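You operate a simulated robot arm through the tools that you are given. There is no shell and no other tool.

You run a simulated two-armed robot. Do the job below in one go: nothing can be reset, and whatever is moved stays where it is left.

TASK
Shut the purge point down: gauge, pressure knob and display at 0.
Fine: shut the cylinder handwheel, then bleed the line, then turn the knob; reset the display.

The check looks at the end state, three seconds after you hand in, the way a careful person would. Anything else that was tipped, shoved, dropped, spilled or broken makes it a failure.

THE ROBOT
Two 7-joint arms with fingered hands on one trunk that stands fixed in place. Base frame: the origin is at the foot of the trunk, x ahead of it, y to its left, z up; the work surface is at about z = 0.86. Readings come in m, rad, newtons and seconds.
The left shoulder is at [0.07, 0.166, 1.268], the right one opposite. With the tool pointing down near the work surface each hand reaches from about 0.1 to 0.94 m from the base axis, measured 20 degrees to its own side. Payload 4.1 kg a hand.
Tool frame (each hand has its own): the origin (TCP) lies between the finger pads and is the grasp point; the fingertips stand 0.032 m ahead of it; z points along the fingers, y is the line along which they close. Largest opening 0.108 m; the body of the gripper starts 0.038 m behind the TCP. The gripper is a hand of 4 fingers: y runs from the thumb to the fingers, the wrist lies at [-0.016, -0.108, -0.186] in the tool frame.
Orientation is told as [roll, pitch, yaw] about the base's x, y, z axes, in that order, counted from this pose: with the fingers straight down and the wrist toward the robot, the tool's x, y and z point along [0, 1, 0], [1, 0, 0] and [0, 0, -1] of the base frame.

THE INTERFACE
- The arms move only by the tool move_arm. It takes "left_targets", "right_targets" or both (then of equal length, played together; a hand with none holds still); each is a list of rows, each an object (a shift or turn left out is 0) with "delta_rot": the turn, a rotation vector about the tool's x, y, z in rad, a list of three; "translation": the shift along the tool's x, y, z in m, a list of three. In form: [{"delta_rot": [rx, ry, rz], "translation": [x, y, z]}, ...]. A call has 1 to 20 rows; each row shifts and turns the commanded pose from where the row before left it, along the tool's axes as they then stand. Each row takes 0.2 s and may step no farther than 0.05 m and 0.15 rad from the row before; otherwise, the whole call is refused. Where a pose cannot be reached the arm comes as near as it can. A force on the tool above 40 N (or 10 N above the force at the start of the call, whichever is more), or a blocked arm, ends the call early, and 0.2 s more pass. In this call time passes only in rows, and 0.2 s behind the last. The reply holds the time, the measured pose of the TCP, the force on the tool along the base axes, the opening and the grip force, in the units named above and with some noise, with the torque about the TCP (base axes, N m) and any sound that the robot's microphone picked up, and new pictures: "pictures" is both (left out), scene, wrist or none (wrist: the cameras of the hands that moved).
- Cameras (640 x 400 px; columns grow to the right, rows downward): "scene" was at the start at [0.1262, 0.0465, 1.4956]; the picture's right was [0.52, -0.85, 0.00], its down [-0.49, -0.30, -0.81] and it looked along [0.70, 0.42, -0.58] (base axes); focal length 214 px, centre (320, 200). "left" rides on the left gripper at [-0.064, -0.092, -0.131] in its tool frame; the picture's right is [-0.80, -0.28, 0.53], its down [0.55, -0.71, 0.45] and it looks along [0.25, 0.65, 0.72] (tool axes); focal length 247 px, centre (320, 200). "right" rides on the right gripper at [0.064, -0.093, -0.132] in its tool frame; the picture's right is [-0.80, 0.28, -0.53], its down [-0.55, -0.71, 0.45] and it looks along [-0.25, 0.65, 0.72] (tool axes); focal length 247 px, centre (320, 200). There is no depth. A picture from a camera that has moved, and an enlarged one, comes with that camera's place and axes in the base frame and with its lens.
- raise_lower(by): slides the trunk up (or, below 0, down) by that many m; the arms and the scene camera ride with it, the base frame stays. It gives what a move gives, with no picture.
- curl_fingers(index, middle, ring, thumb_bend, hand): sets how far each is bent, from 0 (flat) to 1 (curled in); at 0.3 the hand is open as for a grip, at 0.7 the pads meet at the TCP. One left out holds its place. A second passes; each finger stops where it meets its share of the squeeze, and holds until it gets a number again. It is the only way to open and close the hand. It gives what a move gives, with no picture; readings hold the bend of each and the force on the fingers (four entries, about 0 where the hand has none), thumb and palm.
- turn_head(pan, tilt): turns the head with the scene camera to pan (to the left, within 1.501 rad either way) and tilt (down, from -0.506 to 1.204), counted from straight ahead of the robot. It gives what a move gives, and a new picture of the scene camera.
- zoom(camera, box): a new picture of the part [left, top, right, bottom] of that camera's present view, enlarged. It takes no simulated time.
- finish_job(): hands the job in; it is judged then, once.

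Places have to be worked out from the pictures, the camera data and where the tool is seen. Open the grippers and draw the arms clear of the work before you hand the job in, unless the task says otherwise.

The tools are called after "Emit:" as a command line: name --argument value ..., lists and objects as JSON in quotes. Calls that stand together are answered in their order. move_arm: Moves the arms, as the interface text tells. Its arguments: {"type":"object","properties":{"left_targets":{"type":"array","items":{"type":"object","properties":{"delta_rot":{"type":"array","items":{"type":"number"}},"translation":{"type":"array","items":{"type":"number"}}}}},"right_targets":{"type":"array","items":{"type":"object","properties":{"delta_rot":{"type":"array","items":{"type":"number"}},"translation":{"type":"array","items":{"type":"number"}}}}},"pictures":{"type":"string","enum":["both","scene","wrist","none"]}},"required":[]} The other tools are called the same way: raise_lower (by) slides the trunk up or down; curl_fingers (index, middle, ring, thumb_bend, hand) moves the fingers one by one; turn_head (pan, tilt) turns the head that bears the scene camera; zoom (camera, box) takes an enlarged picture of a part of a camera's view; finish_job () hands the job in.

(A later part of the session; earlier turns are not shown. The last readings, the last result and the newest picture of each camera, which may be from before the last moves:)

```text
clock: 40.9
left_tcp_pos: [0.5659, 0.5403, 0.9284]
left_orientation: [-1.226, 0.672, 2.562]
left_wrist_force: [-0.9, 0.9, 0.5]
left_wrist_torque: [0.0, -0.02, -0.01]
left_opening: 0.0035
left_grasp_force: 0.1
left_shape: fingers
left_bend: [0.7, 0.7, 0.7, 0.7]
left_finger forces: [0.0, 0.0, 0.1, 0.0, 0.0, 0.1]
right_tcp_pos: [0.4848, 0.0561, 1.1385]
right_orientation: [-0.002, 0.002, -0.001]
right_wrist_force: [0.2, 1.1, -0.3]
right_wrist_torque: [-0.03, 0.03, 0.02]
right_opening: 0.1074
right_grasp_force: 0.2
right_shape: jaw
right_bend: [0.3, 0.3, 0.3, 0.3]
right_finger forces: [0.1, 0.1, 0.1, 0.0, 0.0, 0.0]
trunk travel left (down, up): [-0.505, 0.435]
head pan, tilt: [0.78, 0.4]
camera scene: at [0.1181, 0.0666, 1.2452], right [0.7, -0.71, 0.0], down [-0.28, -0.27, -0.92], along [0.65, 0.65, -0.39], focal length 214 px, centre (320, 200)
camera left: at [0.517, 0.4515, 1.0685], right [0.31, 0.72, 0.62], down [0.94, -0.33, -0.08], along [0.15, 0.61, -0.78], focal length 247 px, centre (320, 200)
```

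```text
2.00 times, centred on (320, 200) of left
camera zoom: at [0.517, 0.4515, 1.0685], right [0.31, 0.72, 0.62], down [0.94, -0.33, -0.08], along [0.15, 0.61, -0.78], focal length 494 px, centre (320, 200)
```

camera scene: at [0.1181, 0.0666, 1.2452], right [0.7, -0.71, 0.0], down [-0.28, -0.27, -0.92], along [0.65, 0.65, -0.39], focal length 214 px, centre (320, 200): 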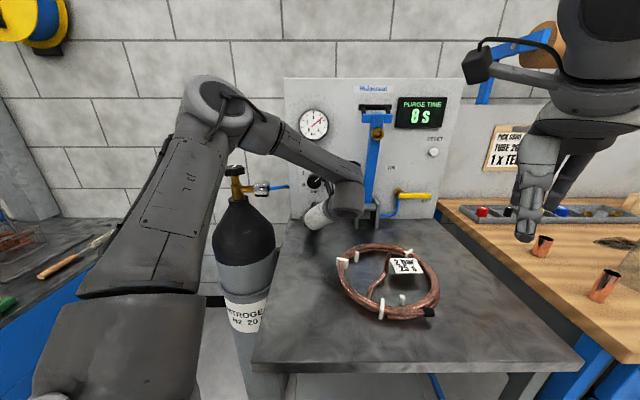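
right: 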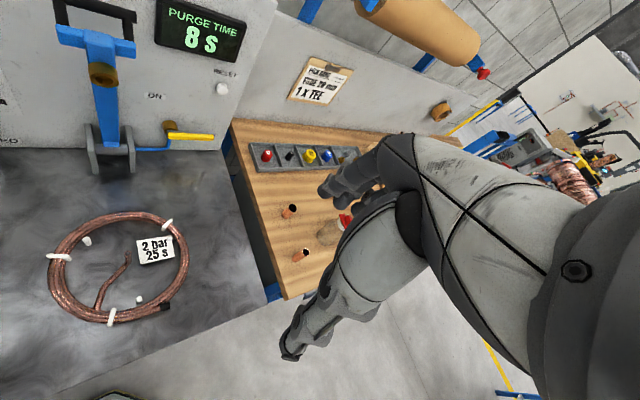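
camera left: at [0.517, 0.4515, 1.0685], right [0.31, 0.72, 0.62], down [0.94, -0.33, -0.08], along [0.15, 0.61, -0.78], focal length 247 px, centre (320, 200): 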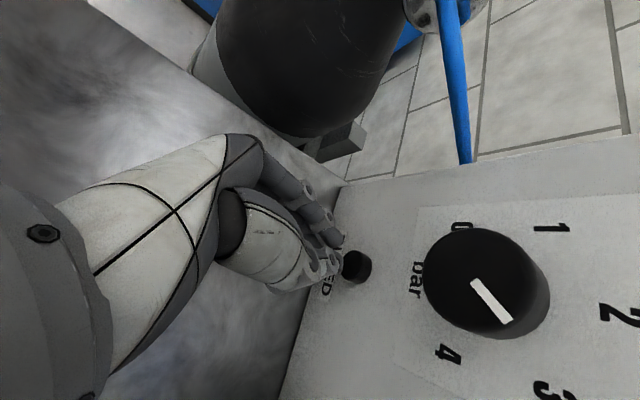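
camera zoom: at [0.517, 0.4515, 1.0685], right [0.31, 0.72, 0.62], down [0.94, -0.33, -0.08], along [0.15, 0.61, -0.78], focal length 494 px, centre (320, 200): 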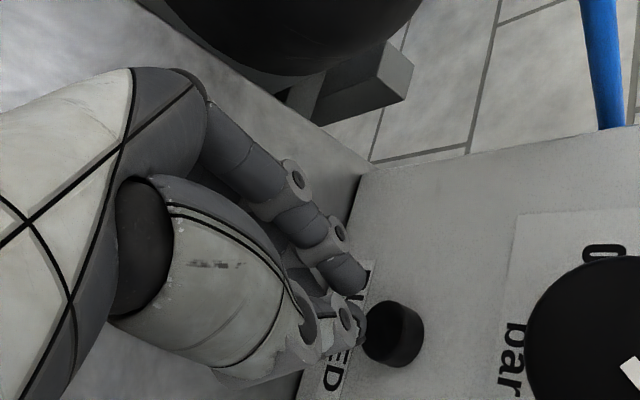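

The tip estimate and the button's pixels agree: about 30 mm to go, straight into the panel. I'll advance slowly along the panel normal until contact.

Emit:
move_arm --left_targets '[{"translation": [-0.002, -0.0017, 0.0096]}, {"translation": [-0.002, -0.0017, 0.0096]}, {"translation": [-0.0008, -0.0007, 0.0039]}, {"translation": [-0.0008, -0.0007, 0.0039]}]' --pictures "both"

Emit:
zoom --camera "left" --box '[260, 150, 460, 310]'

Emit:
zoom --camera "scene" --box '[280, 90, 360, 230]'

```text
clock: 41.9
left_tcp_pos: [0.5868, 0.5588, 0.9295]
left_orientation: [-1.227, 0.672, 2.562]
left_wrist_force: [-0.7, -3.0, 1.8]
left_wrist_torque: [-0.01, -0.02, -0.06]
left_opening: 0.0037
left_grasp_force: 2.1
left_shape: fingers
left_bend: [0.7, 0.7, 0.7, 0.7]
left_finger forces: [0.0, 0.0, 0.1, 0.1, 3.8, 0.0]
right_tcp_pos: [0.4827, 0.0538, 1.1386]
right_orientation: [-0.001, 0.0, 0.002]
right_wrist_force: [0.4, -0.8, 0.6]
right_wrist_torque: [-0.01, 0.0, -0.01]
right_opening: 0.1076
right_grasp_force: 0.1
right_shape: jaw
right_bend: [0.3, 0.3, 0.3, 0.3]
right_finger forces: [0.0, 0.0, 0.0, 0.0, 0.0, 0.0]
trunk travel left (down, up): [-0.505, 0.435]
head pan, tilt: [0.78, 0.4]
heard: click
camera scene: at [0.1167, 0.0652, 1.2455], right [0.7, -0.71, 0.0], down [-0.28, -0.27, -0.92], along [0.65, 0.65, -0.39], focal length 214 px, centre (320, 200)
camera left: at [0.5363, 0.4693, 1.0693], right [0.31, 0.72, 0.62], down [0.94, -0.33, -0.08], along [0.15, 0.61, -0.78], focal length 247 px, centre (320, 200)
```

scene: 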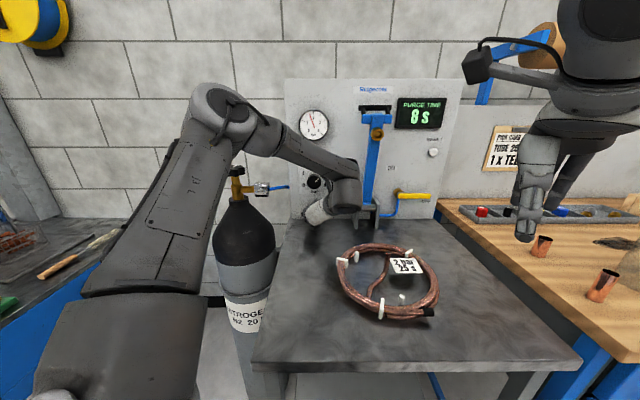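
left: 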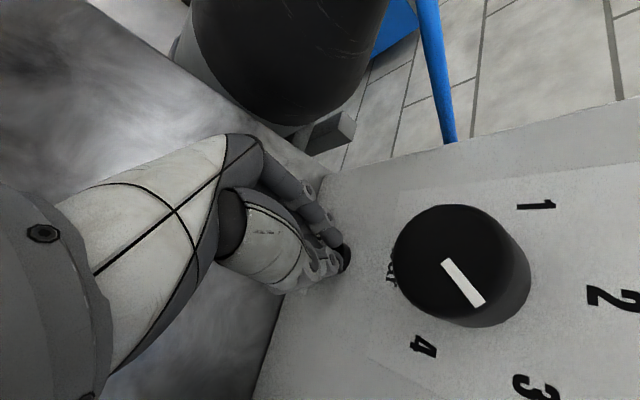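

```text
2.50 times, centred on (360, 230) of left
camera zoom: at [0.5363, 0.4693, 1.0693], right [0.31, 0.72, 0.62], down [0.94, -0.33, -0.08], along [0.15, 0.61, -0.78], focal length 617 px, centre (220, 125)
```

zoom: 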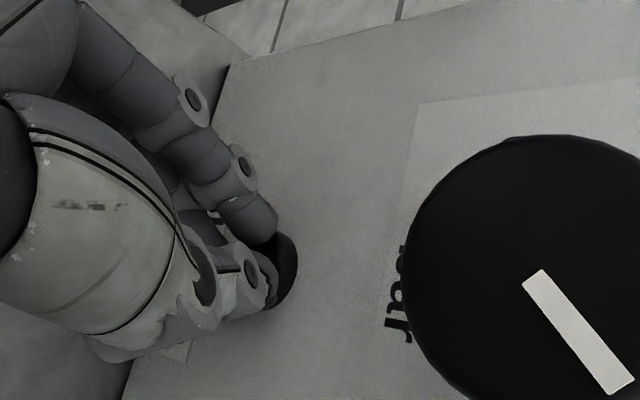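

```text
2.86 times, centred on (320, 160) of scene
camera zoom: at [0.1167, 0.0652, 1.2455], right [0.7, -0.71, 0.0], down [-0.28, -0.27, -0.92], along [0.65, 0.65, -0.39], focal length 613 px, centre (320, 314)
```

zoom: 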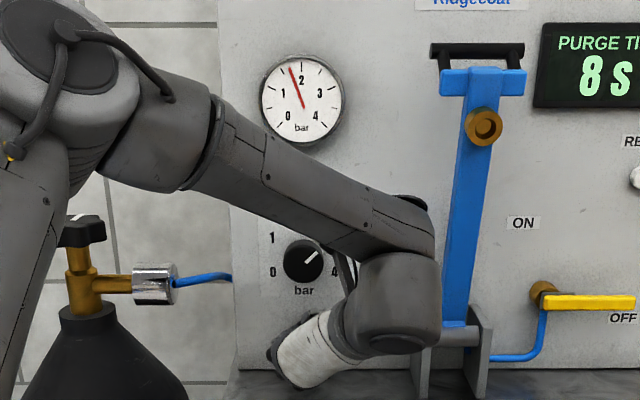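

A click was heard and the gauge is already falling (about 1.7), so the button is down. I'll hold it to let the line bleed.

Emit:
move_arm --left_targets '[{"translation": [-0.0002, -0.0002, 0.001]}, {"translation": [0, 0, 0]}, {"translation": [0, 0, 0]}, {"translation": [0, 0, 0]}, {"translation": [0, 0, 0]}, {"translation": [0, 0, 0]}, {"translation": [0, 0, 0]}, {"translation": [0, 0, 0]}, {"translation": [0, 0, 0]}, {"translation": [0, 0, 0]}]' --pictures "none"

Emit:
zoom --camera "scene" --box '[280, 90, 360, 230]'

```text
clock: 44.1
left_tcp_pos: [0.5873, 0.5596, 0.9297]
left_orientation: [-1.227, 0.671, 2.56]
left_wrist_force: [-1.5, -4.0, 1.2]
left_wrist_torque: [-0.01, -0.01, -0.05]
left_opening: 0.004
left_grasp_force: 2.0
left_shape: fingers
left_bend: [0.7, 0.7, 0.7, 0.7]
left_finger forces: [0.0, 0.0, 0.1, 0.0, 4.9, 0.0]
right_tcp_pos: [0.4829, 0.054, 1.1395]
right_orientation: [0.0, 0.002, -0.001]
right_wrist_force: [0.5, -0.2, 0.0]
right_wrist_torque: [-0.02, -0.01, -0.01]
right_opening: 0.1077
right_grasp_force: 0.0
right_shape: jaw
right_bend: [0.3, 0.3, 0.3, 0.3]
right_finger forces: [0.0, 0.0, 0.0, 0.1, 0.0, 0.1]
trunk travel left (down, up): [-0.505, 0.435]
head pan, tilt: [0.78, 0.4]
```

```text
2.86 times, centred on (320, 160) of scene
camera zoom: at [0.1168, 0.0651, 1.2454], right [0.7, -0.71, 0.0], down [-0.28, -0.27, -0.92], along [0.65, 0.65, -0.39], focal length 613 px, centre (320, 314)
```

zoom: 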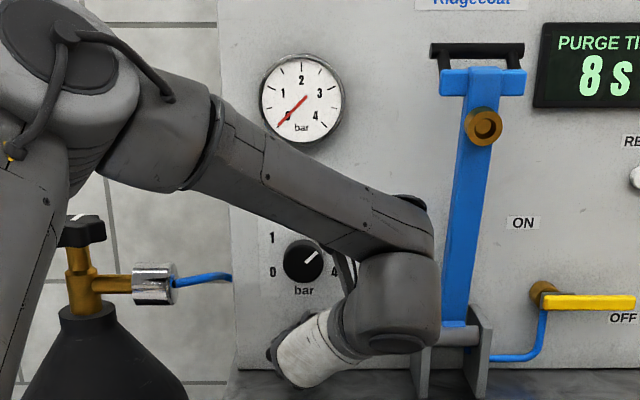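

The gauge needle is on 0. I'll hold one more second, then back straight out and see whether it stays there.

Emit:
move_arm --left_targets '[{"translation": [0, 0, 0]}, {"translation": [0, 0, 0]}, {"translation": [0, 0, 0]}, {"translation": [0, 0, 0]}, {"translation": [0, 0, 0]}, {"translation": [0.004, 0.0035, -0.0193]}, {"translation": [0.006, 0.0052, -0.0289]}, {"translation": [0.008, 0.0069, -0.0386]}, {"translation": [0.0044, 0.0038, -0.0212]}]' --pictures "both"

Emit:
zoom --camera "scene" --box '[280, 90, 360, 230]'

Emit:
zoom --camera "left" --box '[300, 180, 560, 400]'

```text
clock: 46.1
left_tcp_pos: [0.5049, 0.4819, 0.9297]
left_orientation: [-1.226, 0.673, 2.562]
left_wrist_force: [-0.6, -0.2, -0.6]
left_wrist_torque: [0.0, 0.01, 0.03]
left_opening: 0.0032
left_grasp_force: 0.0
left_shape: fingers
left_bend: [0.7, 0.7, 0.7, 0.7]
left_finger forces: [0.0, 0.0, 0.0, 0.1, 0.1, 0.0]
right_tcp_pos: [0.484, 0.0547, 1.1387]
right_orientation: [0.001, 0.001, 0.0]
right_wrist_force: [0.4, -0.3, 0.1]
right_wrist_torque: [0.02, 0.0, 0.02]
right_opening: 0.1078
right_grasp_force: 0.1
right_shape: jaw
right_bend: [0.3, 0.3, 0.3, 0.3]
right_finger forces: [0.1, 0.1, 0.1, 0.0, 0.0, 0.0]
trunk travel left (down, up): [-0.505, 0.435]
head pan, tilt: [0.78, 0.4]
camera scene: at [0.1172, 0.0657, 1.2454], right [0.7, -0.71, 0.0], down [-0.28, -0.27, -0.92], along [0.65, 0.65, -0.39], focal length 214 px, centre (320, 200)
camera left: at [0.4553, 0.3928, 1.069], right [0.31, 0.72, 0.62], down [0.94, -0.33, -0.08], along [0.15, 0.61, -0.78], focal length 247 px, centre (320, 200)
```

scene: 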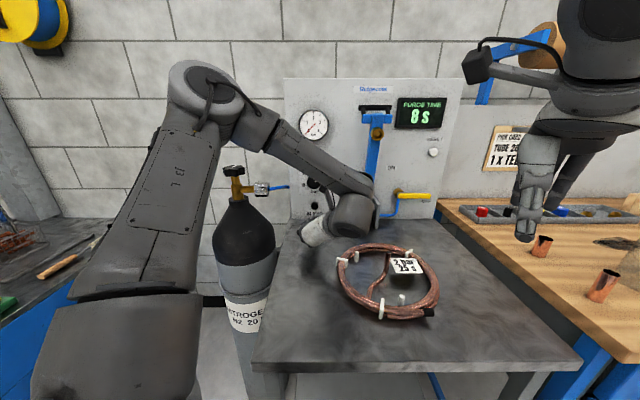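
left: 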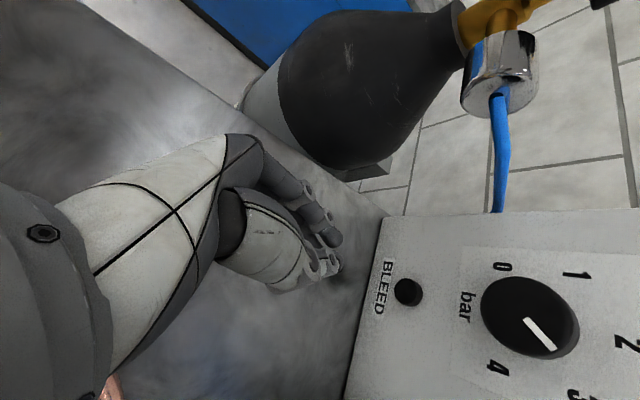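

```text
2.86 times, centred on (320, 160) of scene
camera zoom: at [0.1172, 0.0657, 1.2454], right [0.7, -0.71, 0.0], down [-0.28, -0.27, -0.92], along [0.65, 0.65, -0.39], focal length 613 px, centre (320, 314)
```

zoom: 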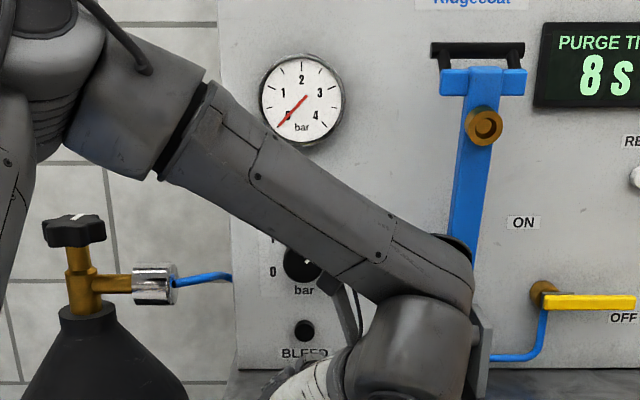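

```text
1.82 times, centred on (430, 290) of left
camera zoom: at [0.4553, 0.3928, 1.069], right [0.31, 0.72, 0.62], down [0.94, -0.33, -0.08], along [0.15, 0.61, -0.78], focal length 449 px, centre (120, 36)
```

zoom: 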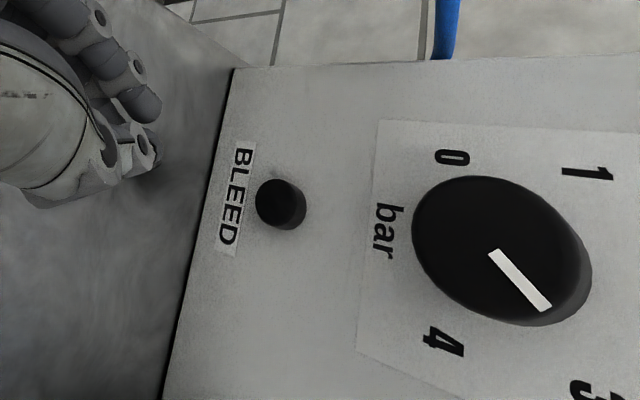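

The gauge stays at 0 with the button released. Next is the knob, whose axis I put at z≈1.019, passing through (0.6185, 0.590) on the panel. I'll raise the hand, level it so it points straight into the panel, and open it at standoff.

Emit:
move_arm --left_targets '[{"delta_rot": [0.0863, -0.1025, 0]}, {"delta_rot": [0.0863, -0.1025, 0]}, {"translation": [-0.0225, -0.0195, 0.0073]}, {"translation": [-0.0225, -0.0195, 0.0073]}, {"translation": [-0.0225, -0.0195, 0.0073]}]' --pictures "none"

Emit:
curl_fingers --hand "left" --index 0.3 --middle 0.3 --ring 0.3 --thumb_bend 0.3

Emit:
zoom --camera "left" --box '[0, 0, 640, 400]'

Emit:
zoom --camera "scene" --box '[220, 60, 420, 260]'

```text
clock: 47.3
left_tcp_pos: [0.523, 0.4958, 1.0204]
left_orientation: [-1.573, 0.703, 2.341]
left_wrist_force: [-1.2, -0.5, -0.6]
left_wrist_torque: [-0.03, 0.0, -0.01]
left_opening: 0.0036
left_grasp_force: 0.1
left_shape: fingers
left_bend: [0.7, 0.7, 0.7, 0.7]
left_finger forces: [0.1, 0.0, 0.0, 0.0, 0.0, 0.1]
right_tcp_pos: [0.4828, 0.0541, 1.14]
right_orientation: [-0.001, 0.0, 0.0]
right_wrist_force: [-0.2, 0.2, 1.0]
right_wrist_torque: [0.0, 0.0, 0.01]
right_opening: 0.1076
right_grasp_force: 0.0
right_shape: jaw
right_bend: [0.3, 0.3, 0.3, 0.3]
right_finger forces: [0.1, 0.0, 0.1, 0.1, 0.0, 0.1]
trunk travel left (down, up): [-0.505, 0.435]
head pan, tilt: [0.78, 0.4]
```

```text
clock: 48.3
left_tcp_pos: [0.5219, 0.4959, 1.0197]
left_orientation: [-1.57, 0.703, 2.343]
left_wrist_force: [-0.6, 0.4, -0.1]
left_wrist_torque: [0.02, 0.01, -0.01]
left_opening: 0.1079
left_grasp_force: 0.0
left_shape: fingers
left_bend: [0.3, 0.3, 0.3, 0.3]
left_finger forces: [0.1, 0.0, 0.0, 0.0, 0.1, 0.0]
right_tcp_pos: [0.4834, 0.0551, 1.1391]
right_orientation: [0.002, 0.002, 0.0]
right_wrist_force: [0.6, 0.1, -0.6]
right_wrist_torque: [0.03, -0.05, -0.03]
right_opening: 0.1075
right_grasp_force: 0.1
right_shape: jaw
right_bend: [0.3, 0.3, 0.3, 0.3]
right_finger forces: [0.1, 0.0, 0.0, 0.0, 0.0, 0.0]
trunk travel left (down, up): [-0.505, 0.435]
head pan, tilt: [0.78, 0.4]
```

```text
1.00 times, centred on (320, 200) of left (not enlarged: the box is as wide or as high as the picture)
camera zoom: at [0.4488, 0.3829, 1.1277], right [0.17, 0.59, 0.79], down [0.94, -0.33, 0.04], along [0.28, 0.74, -0.61], focal length 247 px, centre (320, 200)
```

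zoom: 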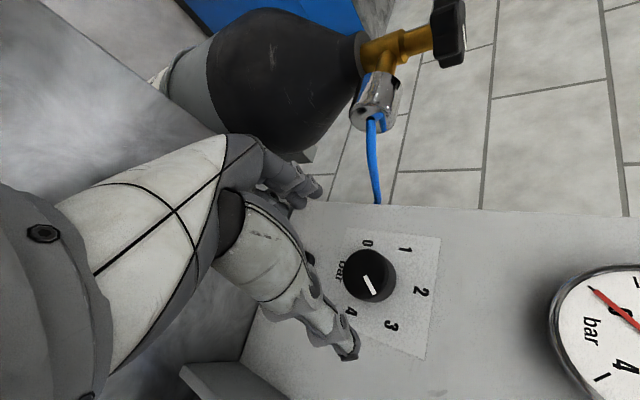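

```text
2.00 times, centred on (320, 160) of scene
camera zoom: at [0.117, 0.0657, 1.2454], right [0.7, -0.71, 0.0], down [-0.28, -0.27, -0.92], along [0.65, 0.65, -0.39], focal length 429 px, centre (320, 280)
```

zoom: 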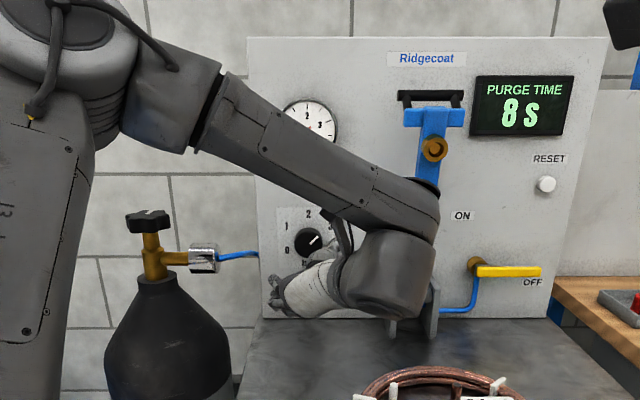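

The hand is in position and pointing straight at the panel. Before gripping, I'll test in free air how far it can roll counterclockwise (tool −z), since the knob needs about 150°.

Emit:
move_arm --left_targets '[{"delta_rot": [0, 0, -0.14]}, {"delta_rot": [0, 0, -0.14]}, {"delta_rot": [0, 0, -0.14]}, {"delta_rot": [0, 0, -0.14]}, {"delta_rot": [0, 0, -0.14]}, {"delta_rot": [0, 0, -0.14]}]' --pictures "both"

```text
clock: 49.7
left_tcp_pos: [0.5224, 0.4974, 1.0183]
left_orientation: [-1.561, 1.544, 2.349]
left_wrist_force: [-0.3, 1.8, 0.3]
left_wrist_torque: [-0.01, 0.02, 0.0]
left_opening: 0.1083
left_grasp_force: 0.1
left_shape: fingers
left_bend: [0.3, 0.3, 0.3, 0.3]
left_finger forces: [0.0, 0.0, 0.1, 0.0, 0.1, 0.0]
right_tcp_pos: [0.4825, 0.0562, 1.1399]
right_orientation: [-0.001, 0.0, 0.001]
right_wrist_force: [-0.5, 0.4, -0.3]
right_wrist_torque: [0.02, -0.03, 0.0]
right_opening: 0.1074
right_grasp_force: 0.1
right_shape: jaw
right_bend: [0.3, 0.3, 0.3, 0.3]
right_finger forces: [0.1, 0.1, 0.0, 0.1, 0.1, 0.0]
trunk travel left (down, up): [-0.505, 0.435]
head pan, tilt: [0.78, 0.4]
camera scene: at [0.1166, 0.0666, 1.2454], right [0.7, -0.71, 0.0], down [-0.28, -0.27, -0.92], along [0.65, 0.65, -0.39], focal length 214 px, centre (320, 200)
camera left: at [0.3851, 0.4498, 1.1122], right [-0.17, 0.94, 0.3], down [0.72, -0.09, 0.69], along [0.68, 0.33, -0.66], focal length 247 px, centre (320, 200)
```

scene: 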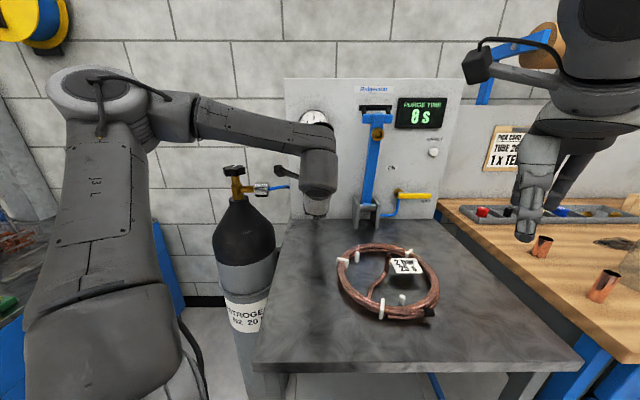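
left: 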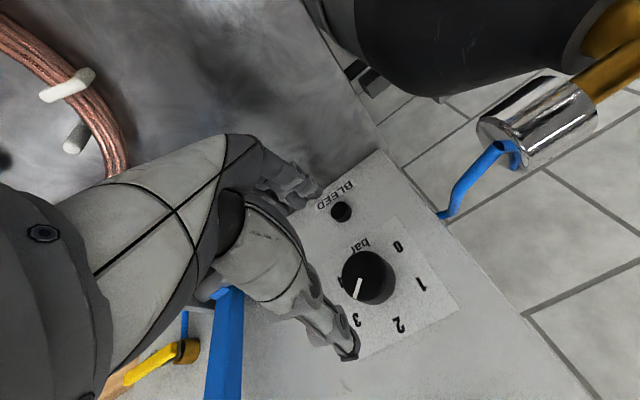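

Rolling to y-down works easily, with the forearm clear. Testing further counterclockwise.

Emit:
move_arm --left_targets '[{"delta_rot": [0, 0, -0.14]}, {"delta_rot": [0, 0, -0.14]}, {"delta_rot": [0, 0, -0.14]}, {"delta_rot": [0, 0, -0.14]}, {"delta_rot": [0, 0, -0.14]}, {"delta_rot": [0, 0, -0.14]}]' --pictures "both"

```text
clock: 51.1
left_tcp_pos: [0.5235, 0.4978, 1.0183]
left_orientation: [1.57, 0.758, -0.8]
left_wrist_force: [-0.5, -0.4, -0.4]
left_wrist_torque: [-0.05, -0.01, -0.02]
left_opening: 0.1086
left_grasp_force: 0.0
left_shape: fingers
left_bend: [0.3, 0.3, 0.3, 0.3]
left_finger forces: [0.0, 0.1, 0.0, 0.0, 0.0, 0.1]
right_tcp_pos: [0.483, 0.0556, 1.1397]
right_orientation: [-0.002, 0.002, -0.001]
right_wrist_force: [-0.5, -0.9, 0.2]
right_wrist_torque: [-0.03, 0.0, 0.03]
right_opening: 0.1076
right_grasp_force: 0.0
right_shape: jaw
right_bend: [0.3, 0.3, 0.3, 0.3]
right_finger forces: [0.0, 0.0, 0.0, 0.1, 0.0, 0.0]
trunk travel left (down, up): [-0.505, 0.435]
head pan, tilt: [0.78, 0.4]
camera scene: at [0.1172, 0.0666, 1.2454], right [0.7, -0.71, 0.0], down [-0.28, -0.27, -0.92], along [0.65, 0.65, -0.39], focal length 214 px, centre (320, 200)
camera left: at [0.351, 0.4853, 1.0344], right [-0.14, 0.91, -0.39], down [0.23, 0.41, 0.88], along [0.96, 0.04, -0.27], focal length 247 px, centre (320, 200)
```

scene: 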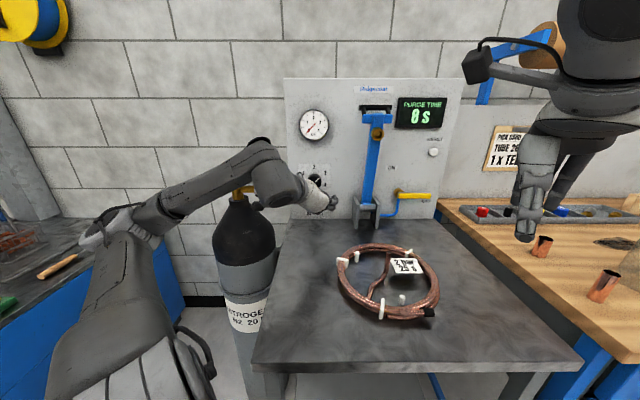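
left: 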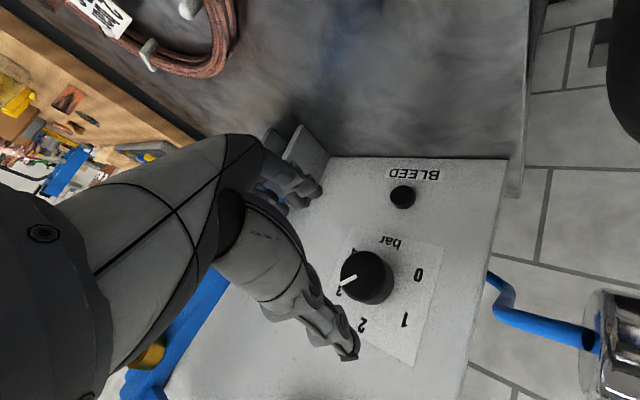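

The full range down to about −2.4 rad is reachable. I'll roll back to about −0.5 rad as the starting grip for the first counterclockwise stroke.

Emit:
move_arm --left_targets '[{"delta_rot": [0, 0, 0.1446]}, {"delta_rot": [0, 0, 0.1446]}, {"delta_rot": [0, 0, 0.1446]}, {"delta_rot": [0, 0, 0.1446]}, {"delta_rot": [0, 0, 0.1446]}, {"delta_rot": [0, 0, 0.1446]}, {"delta_rot": [0, 0, 0.1446]}, {"delta_rot": [0, 0, 0.1446]}, {"delta_rot": [0, 0, 0.1446]}, {"delta_rot": [0, 0, 0.1446]}, {"delta_rot": [0, 0, 0.1446]}, {"delta_rot": [0, 0, 0.1446]}, {"delta_rot": [0, 0, 0.1446]}]' --pictures "both"

Emit:
zoom --camera "left" --box '[240, 180, 480, 380]'

```text
clock: 53.9
left_tcp_pos: [0.5231, 0.4962, 1.0192]
left_orientation: [-1.572, 0.502, 2.341]
left_wrist_force: [0.2, -0.5, 0.7]
left_wrist_torque: [-0.03, -0.01, -0.01]
left_opening: 0.1081
left_grasp_force: 0.0
left_shape: fingers
left_bend: [0.3, 0.3, 0.3, 0.3]
left_finger forces: [0.0, 0.0, 0.0, 0.1, 0.1, 0.0]
right_tcp_pos: [0.4843, 0.0557, 1.1384]
right_orientation: [0.0, 0.001, -0.001]
right_wrist_force: [-0.4, 1.1, 0.2]
right_wrist_torque: [-0.01, 0.0, 0.04]
right_opening: 0.1076
right_grasp_force: 0.1
right_shape: jaw
right_bend: [0.3, 0.3, 0.3, 0.3]
right_finger forces: [0.1, 0.1, 0.1, 0.0, 0.1, 0.0]
trunk travel left (down, up): [-0.505, 0.435]
head pan, tilt: [0.78, 0.4]
camera scene: at [0.1174, 0.065, 1.2454], right [0.7, -0.71, 0.0], down [-0.28, -0.27, -0.92], along [0.65, 0.65, -0.39], focal length 214 px, centre (320, 200)
camera left: at [0.4638, 0.3684, 1.1192], right [0.29, 0.47, 0.84], down [0.94, -0.32, -0.14], along [0.2, 0.82, -0.53], focal length 247 px, centre (320, 200)
```

scene: 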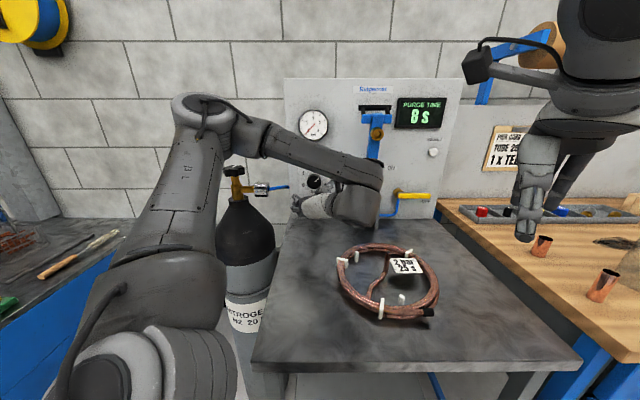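
left: 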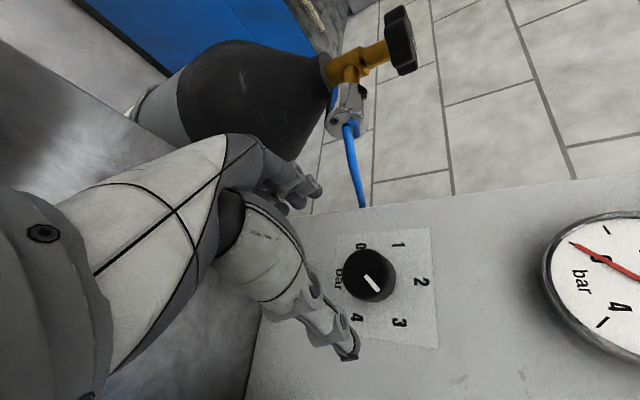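

```text
2.00 times, centred on (360, 280) of left
camera zoom: at [0.4638, 0.3684, 1.1192], right [0.29, 0.47, 0.84], down [0.94, -0.32, -0.14], along [0.2, 0.82, -0.53], focal length 494 px, centre (240, 40)
```

zoom: 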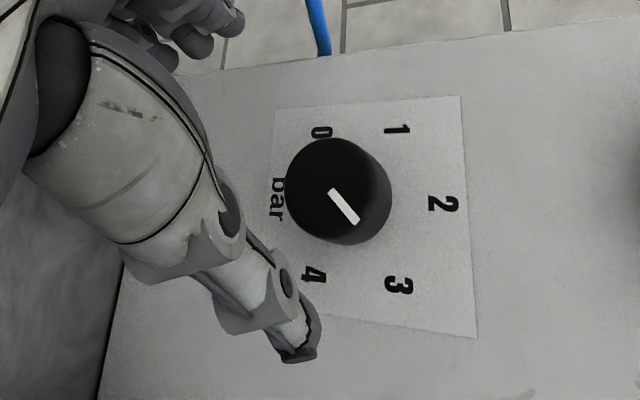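

The knob face centre from this view matches my axis estimate to within about 1 mm, so the tool is aligned. Advancing 6 cm straight toward the knob with the hand open.

Emit:
move_arm --left_targets '[{"translation": [0, 0, 0.03]}, {"translation": [0, 0, 0.03]}]' --pictures "wrist"

Emit:
zoom --camera "left" --box '[240, 130, 440, 380]'

Emit:
zoom --camera "scene" --box '[260, 90, 420, 240]'

```text
clock: 54.5
left_tcp_pos: [0.5653, 0.5395, 1.0191]
left_orientation: [-1.57, 0.504, 2.343]
left_wrist_force: [-0.6, -0.4, 0.7]
left_wrist_torque: [0.03, 0.03, -0.01]
left_opening: 0.1082
left_grasp_force: 0.0
left_shape: fingers
left_bend: [0.3, 0.3, 0.3, 0.3]
left_finger forces: [0.0, 0.0, 0.0, 0.0, 0.0, 0.0]
right_tcp_pos: [0.4833, 0.056, 1.1401]
right_orientation: [-0.003, 0.001, -0.002]
right_wrist_force: [-0.4, 0.4, -0.4]
right_wrist_torque: [-0.05, 0.01, 0.01]
right_opening: 0.1076
right_grasp_force: 0.1
right_shape: jaw
right_bend: [0.3, 0.3, 0.3, 0.3]
right_finger forces: [0.1, 0.0, 0.0, 0.1, 0.0, 0.0]
trunk travel left (down, up): [-0.505, 0.435]
head pan, tilt: [0.78, 0.4]
camera left: at [0.5065, 0.4111, 1.1196], right [0.29, 0.47, 0.84], down [0.94, -0.32, -0.14], along [0.2, 0.82, -0.53], focal length 247 px, centre (320, 200)
```

left: 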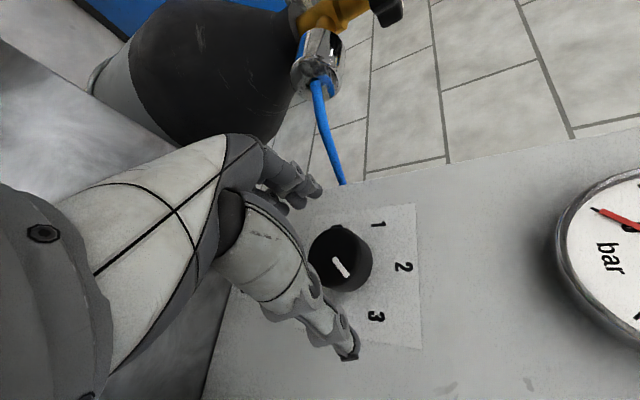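

```text
1.60 times, centred on (340, 255) of left
camera zoom: at [0.5065, 0.4111, 1.1196], right [0.29, 0.47, 0.84], down [0.94, -0.32, -0.14], along [0.2, 0.82, -0.53], focal length 395 px, centre (288, 112)
```

zoom: 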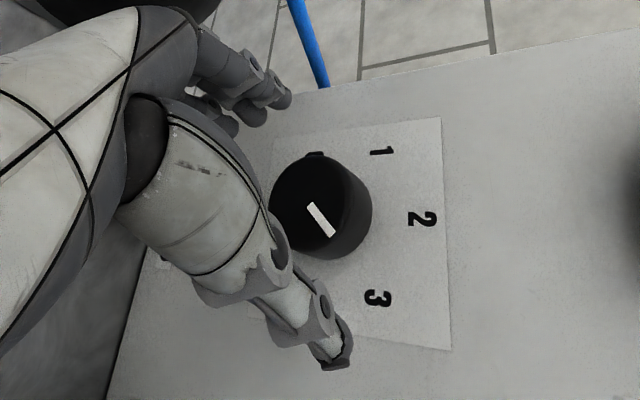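

```text
2.67 times, centred on (340, 165) of scene
camera zoom: at [0.1175, 0.0663, 1.2453], right [0.7, -0.71, 0.0], down [-0.28, -0.27, -0.92], along [0.65, 0.65, -0.39], focal length 572 px, centre (267, 293)
```

zoom: 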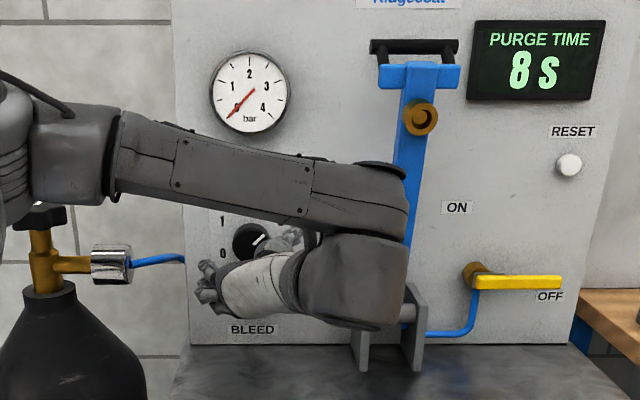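

The alignment still agrees (knob axis L≈−0.007, z≈1.018). I'll advance the last 33 mm so the fingers straddle the knob without touching the panel.

Emit:
move_arm --left_targets '[{"translation": [0.0018, -0.0013, 0.017]}, {"translation": [0, 0, 0.016]}]' --pictures "wrist"

Emit:
zoom --camera "left" --box '[240, 130, 440, 380]'

```text
clock: 55.1
left_tcp_pos: [0.5905, 0.5604, 1.0169]
left_orientation: [-1.571, 0.503, 2.344]
left_wrist_force: [-0.4, 0.7, 0.1]
left_wrist_torque: [0.01, 0.04, 0.0]
left_opening: 0.1083
left_grasp_force: 0.0
left_shape: fingers
left_bend: [0.3, 0.3, 0.3, 0.3]
left_finger forces: [0.0, 0.0, 0.1, 0.1, 0.1, 0.0]
right_tcp_pos: [0.4839, 0.0547, 1.138]
right_orientation: [0.001, 0.002, 0.0]
right_wrist_force: [0.3, 0.5, -0.3]
right_wrist_torque: [0.02, -0.01, 0.0]
right_opening: 0.1074
right_grasp_force: 0.1
right_shape: jaw
right_bend: [0.3, 0.3, 0.3, 0.3]
right_finger forces: [0.0, 0.0, 0.0, 0.0, 0.0, 0.0]
trunk travel left (down, up): [-0.505, 0.435]
head pan, tilt: [0.78, 0.4]
camera left: at [0.5309, 0.4323, 1.1182], right [0.29, 0.47, 0.84], down [0.94, -0.32, -0.14], along [0.2, 0.82, -0.53], focal length 247 px, centre (320, 200)
```

left: 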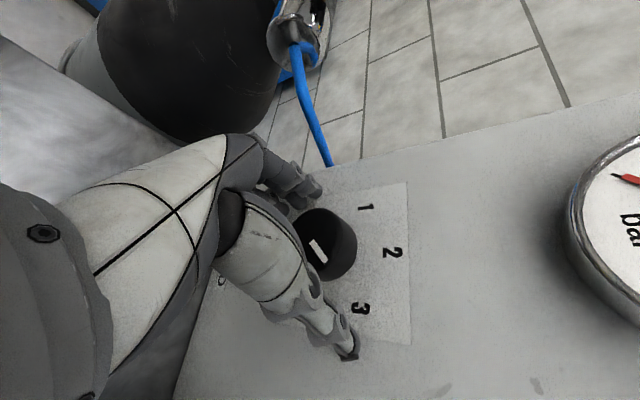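

```text
1.60 times, centred on (340, 255) of left
camera zoom: at [0.5309, 0.4323, 1.1182], right [0.29, 0.47, 0.84], down [0.94, -0.32, -0.14], along [0.2, 0.82, -0.53], focal length 395 px, centre (288, 112)
```

zoom: 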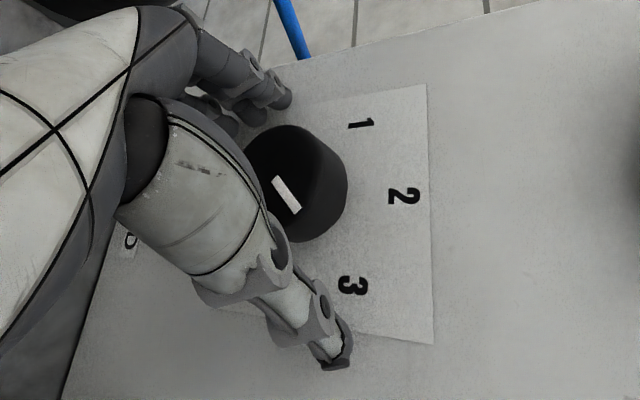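

The fingers straddle the knob with no contact force. Closing gently on it.

Emit:
curl_fingers --hand "left" --index 0.7 --middle 0.7 --ring 0.7 --thumb_bend 0.7

Emit:
zoom --camera "left" --box '[240, 130, 440, 380]'

Emit:
zoom --camera "scene" --box '[280, 150, 360, 230]'

```text
clock: 56.1
left_tcp_pos: [0.5882, 0.5609, 1.0186]
left_orientation: [-1.57, 0.502, 2.343]
left_wrist_force: [-7.8, -2.1, -6.0]
left_wrist_torque: [-0.28, 0.33, 0.24]
left_opening: 0.041
left_grasp_force: 20.8
left_shape: fingers
left_bend: [0.59, 0.61, 0.7, 0.57]
left_finger forces: [9.7, 17.8, 0.1, 0.0, 14.3, 0.1]
right_tcp_pos: [0.4821, 0.0554, 1.1405]
right_orientation: [-0.002, -0.001, 0.0]
right_wrist_force: [0.6, -0.1, 0.9]
right_wrist_torque: [0.03, -0.03, -0.02]
right_opening: 0.1077
right_grasp_force: 0.1
right_shape: jaw
right_bend: [0.3, 0.3, 0.3, 0.3]
right_finger forces: [0.0, 0.0, 0.0, 0.0, 0.0, 0.0]
trunk travel left (down, up): [-0.505, 0.435]
head pan, tilt: [0.78, 0.4]
```

```text
1.60 times, centred on (340, 255) of left
camera zoom: at [0.5298, 0.4324, 1.1182], right [0.29, 0.47, 0.84], down [0.94, -0.32, -0.14], along [0.2, 0.82, -0.53], focal length 395 px, centre (288, 112)
```

zoom: 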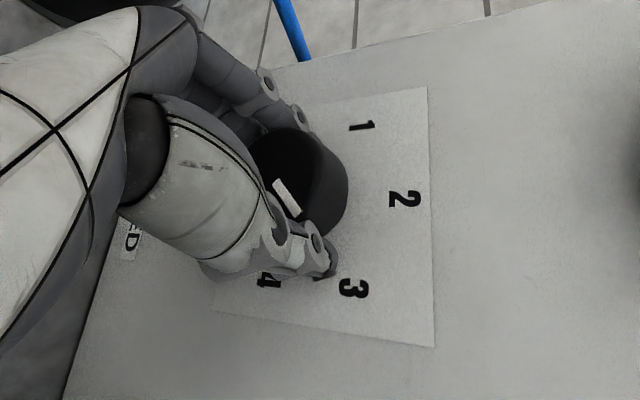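

```text
5.00 times, centred on (320, 190) of scene
camera zoom: at [0.1163, 0.0661, 1.2454], right [0.7, -0.71, 0.0], down [-0.28, -0.27, -0.92], along [0.65, 0.65, -0.39], focal length 1072 px, centre (320, 250)
```

zoom: 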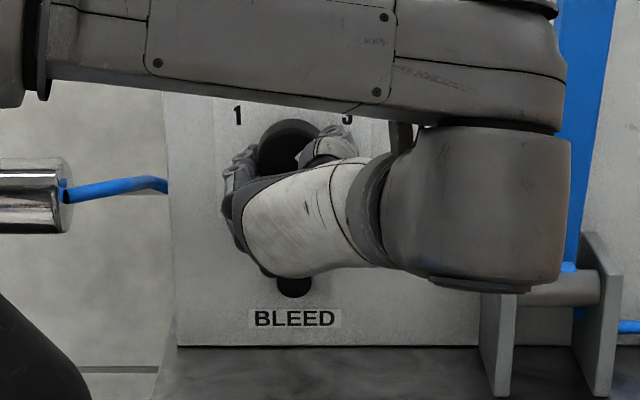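

The knob is gripped by the index, middle and thumb at about 21 N. Turning counterclockwise (tool −z) in small steps.

Emit:
move_arm --left_targets '[{"delta_rot": [0, 0, -0.12]}, {"delta_rot": [0, 0, -0.12]}, {"delta_rot": [0, 0, -0.12]}, {"delta_rot": [0, 0, -0.12]}]' --pictures "wrist"

Emit:
zoom --camera "left" --box '[240, 130, 440, 380]'

```text
clock: 57.1
left_tcp_pos: [0.5902, 0.5593, 1.0176]
left_orientation: [-1.572, 0.983, 2.338]
left_wrist_force: [-9.2, -4.5, -2.9]
left_wrist_torque: [-0.09, 0.2, 0.09]
left_opening: 0.0407
left_grasp_force: 22.2
left_shape: fingers
left_bend: [0.59, 0.61, 0.7, 0.58]
left_finger forces: [9.3, 20.7, 0.1, 0.1, 14.9, 0.0]
right_tcp_pos: [0.4821, 0.0548, 1.1395]
right_orientation: [0.0, -0.001, 0.001]
right_wrist_force: [0.2, -0.5, -0.8]
right_wrist_torque: [0.01, -0.01, -0.01]
right_opening: 0.1075
right_grasp_force: 0.0
right_shape: jaw
right_bend: [0.3, 0.3, 0.3, 0.3]
right_finger forces: [0.0, 0.0, 0.0, 0.1, 0.0, 0.0]
trunk travel left (down, up): [-0.505, 0.435]
head pan, tilt: [0.78, 0.4]
camera left: at [0.4939, 0.4697, 1.1303], right [0.03, 0.74, 0.68], down [0.91, -0.3, 0.28], along [0.41, 0.61, -0.68], focal length 247 px, centre (320, 200)
```

left: 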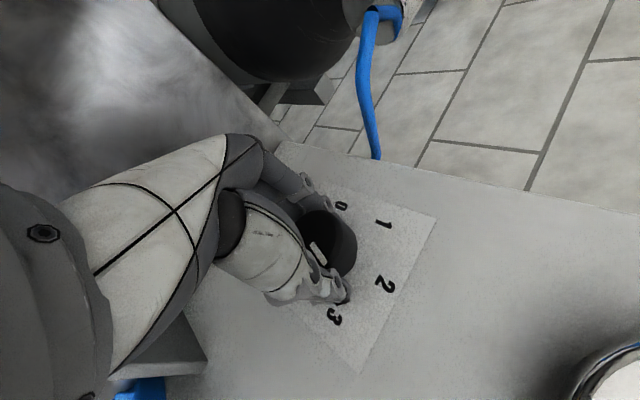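

```text
1.60 times, centred on (340, 255) of left
camera zoom: at [0.4939, 0.4697, 1.1303], right [0.03, 0.74, 0.68], down [0.91, -0.3, 0.28], along [0.41, 0.61, -0.68], focal length 395 px, centre (288, 112)
```

zoom: 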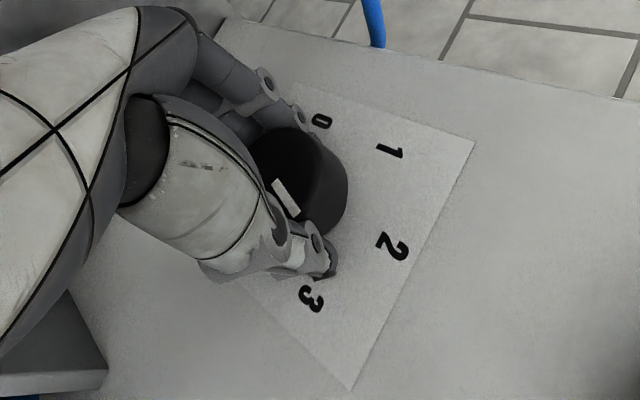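

The mark keeps its place relative to the hand while the dial numbers shift, so the knob is turning, and the torque is low. Continuing.

Emit:
move_arm --left_targets '[{"delta_rot": [0, 0, -0.13]}, {"delta_rot": [0, 0, -0.13]}, {"delta_rot": [0, 0, -0.13]}, {"delta_rot": [0, 0, -0.13]}, {"delta_rot": [0, 0, -0.13]}]' --pictures "wrist"

Emit:
zoom --camera "left" --box '[240, 130, 440, 380]'

```text
clock: 58.3
left_tcp_pos: [0.591, 0.56, 1.0185]
left_orientation: [1.595, 1.505, -0.776]
left_wrist_force: [-6.3, -4.5, -1.5]
left_wrist_torque: [0.09, 0.09, -0.04]
left_opening: 0.0407
left_grasp_force: 21.9
left_shape: fingers
left_bend: [0.6, 0.62, 0.7, 0.58]
left_finger forces: [9.0, 17.9, 0.0, 0.1, 15.9, 0.1]
right_tcp_pos: [0.4825, 0.0546, 1.1399]
right_orientation: [0.0, 0.0, -0.001]
right_wrist_force: [-0.2, -0.3, 0.6]
right_wrist_torque: [-0.03, -0.03, 0.03]
right_opening: 0.1076
right_grasp_force: 0.0
right_shape: jaw
right_bend: [0.3, 0.3, 0.3, 0.3]
right_finger forces: [0.0, 0.0, 0.0, 0.0, 0.1, 0.1]
trunk travel left (down, up): [-0.505, 0.435]
head pan, tilt: [0.78, 0.4]
camera left: at [0.4472, 0.5178, 1.1062], right [-0.19, 0.95, 0.23], down [0.67, -0.05, 0.74], along [0.72, 0.29, -0.63], focal length 247 px, centre (320, 200)
```

left: 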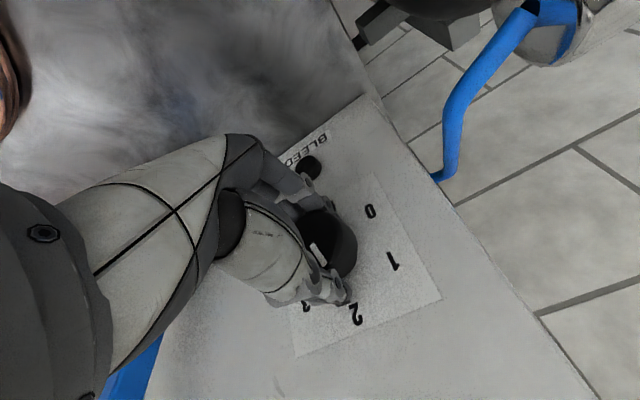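

```text
1.60 times, centred on (340, 255) of left
camera zoom: at [0.4472, 0.5178, 1.1062], right [-0.19, 0.95, 0.23], down [0.67, -0.05, 0.74], along [0.72, 0.29, -0.63], focal length 395 px, centre (288, 112)
```

zoom: 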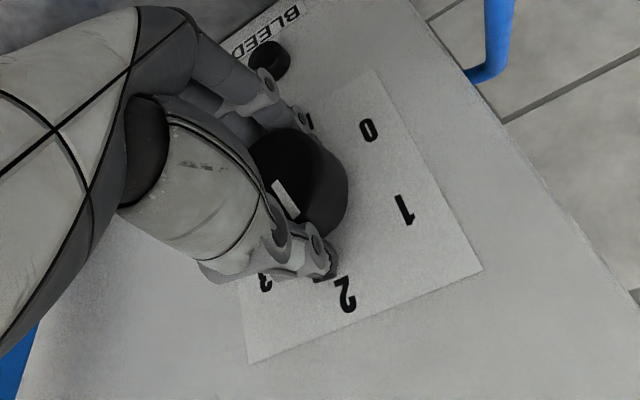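

The knob is passing 2 toward 1, and the loads remain low. Continuing counterclockwise.

Emit:
move_arm --left_targets '[{"delta_rot": [0, 0, -0.12]}, {"delta_rot": [0, 0, -0.12]}, {"delta_rot": [0, 0, -0.12]}, {"delta_rot": [0, 0, -0.12]}, {"delta_rot": [0, 0, -0.12]}]' --pictures "both"

Emit:
zoom --camera "left" --box '[240, 130, 440, 380]'

```text
clock: 59.5
left_tcp_pos: [0.5912, 0.5594, 1.0189]
left_orientation: [1.573, 0.905, -0.797]
left_wrist_force: [2.6, -3.7, 6.7]
left_wrist_torque: [0.26, -0.1, -0.02]
left_opening: 0.0407
left_grasp_force: 19.4
left_shape: fingers
left_bend: [0.6, 0.63, 0.7, 0.58]
left_finger forces: [8.1, 14.5, 0.0, 0.0, 17.3, 0.1]
right_tcp_pos: [0.4832, 0.0539, 1.1399]
right_orientation: [0.0, 0.002, 0.001]
right_wrist_force: [0.9, -0.5, 0.2]
right_wrist_torque: [-0.03, 0.03, 0.02]
right_opening: 0.1078
right_grasp_force: 0.1
right_shape: jaw
right_bend: [0.3, 0.3, 0.3, 0.3]
right_finger forces: [0.1, 0.0, 0.1, 0.0, 0.0, 0.1]
trunk travel left (down, up): [-0.505, 0.435]
head pan, tilt: [0.78, 0.4]
camera scene: at [0.1169, 0.0644, 1.2456], right [0.7, -0.71, 0.0], down [-0.28, -0.27, -0.92], along [0.66, 0.65, -0.39], focal length 214 px, centre (320, 200)
camera left: at [0.4214, 0.5444, 1.0514], right [-0.18, 0.95, -0.27], down [0.32, 0.31, 0.9], along [0.93, 0.07, -0.36], focal length 247 px, centre (320, 200)
```

scene: 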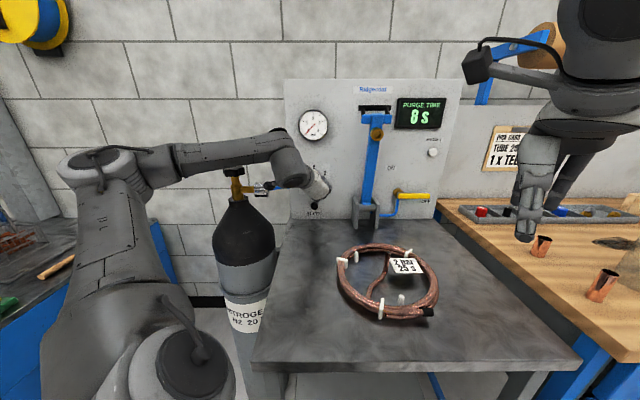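
left: 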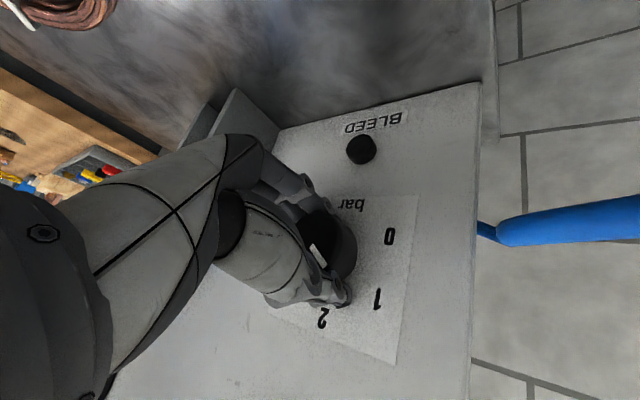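

```text
1.60 times, centred on (340, 255) of left
camera zoom: at [0.4214, 0.5444, 1.0514], right [-0.18, 0.95, -0.27], down [0.32, 0.31, 0.9], along [0.93, 0.07, -0.36], focal length 395 px, centre (288, 112)
```

zoom: 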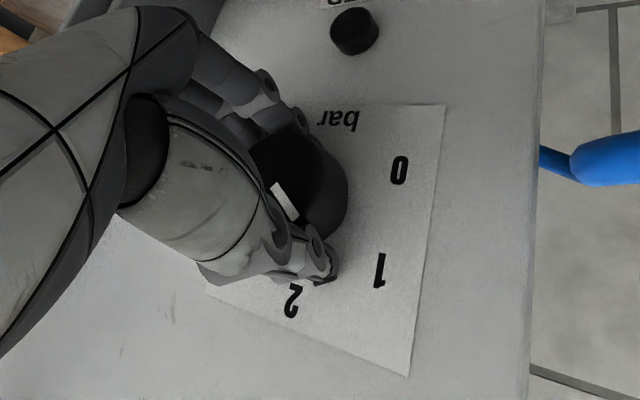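

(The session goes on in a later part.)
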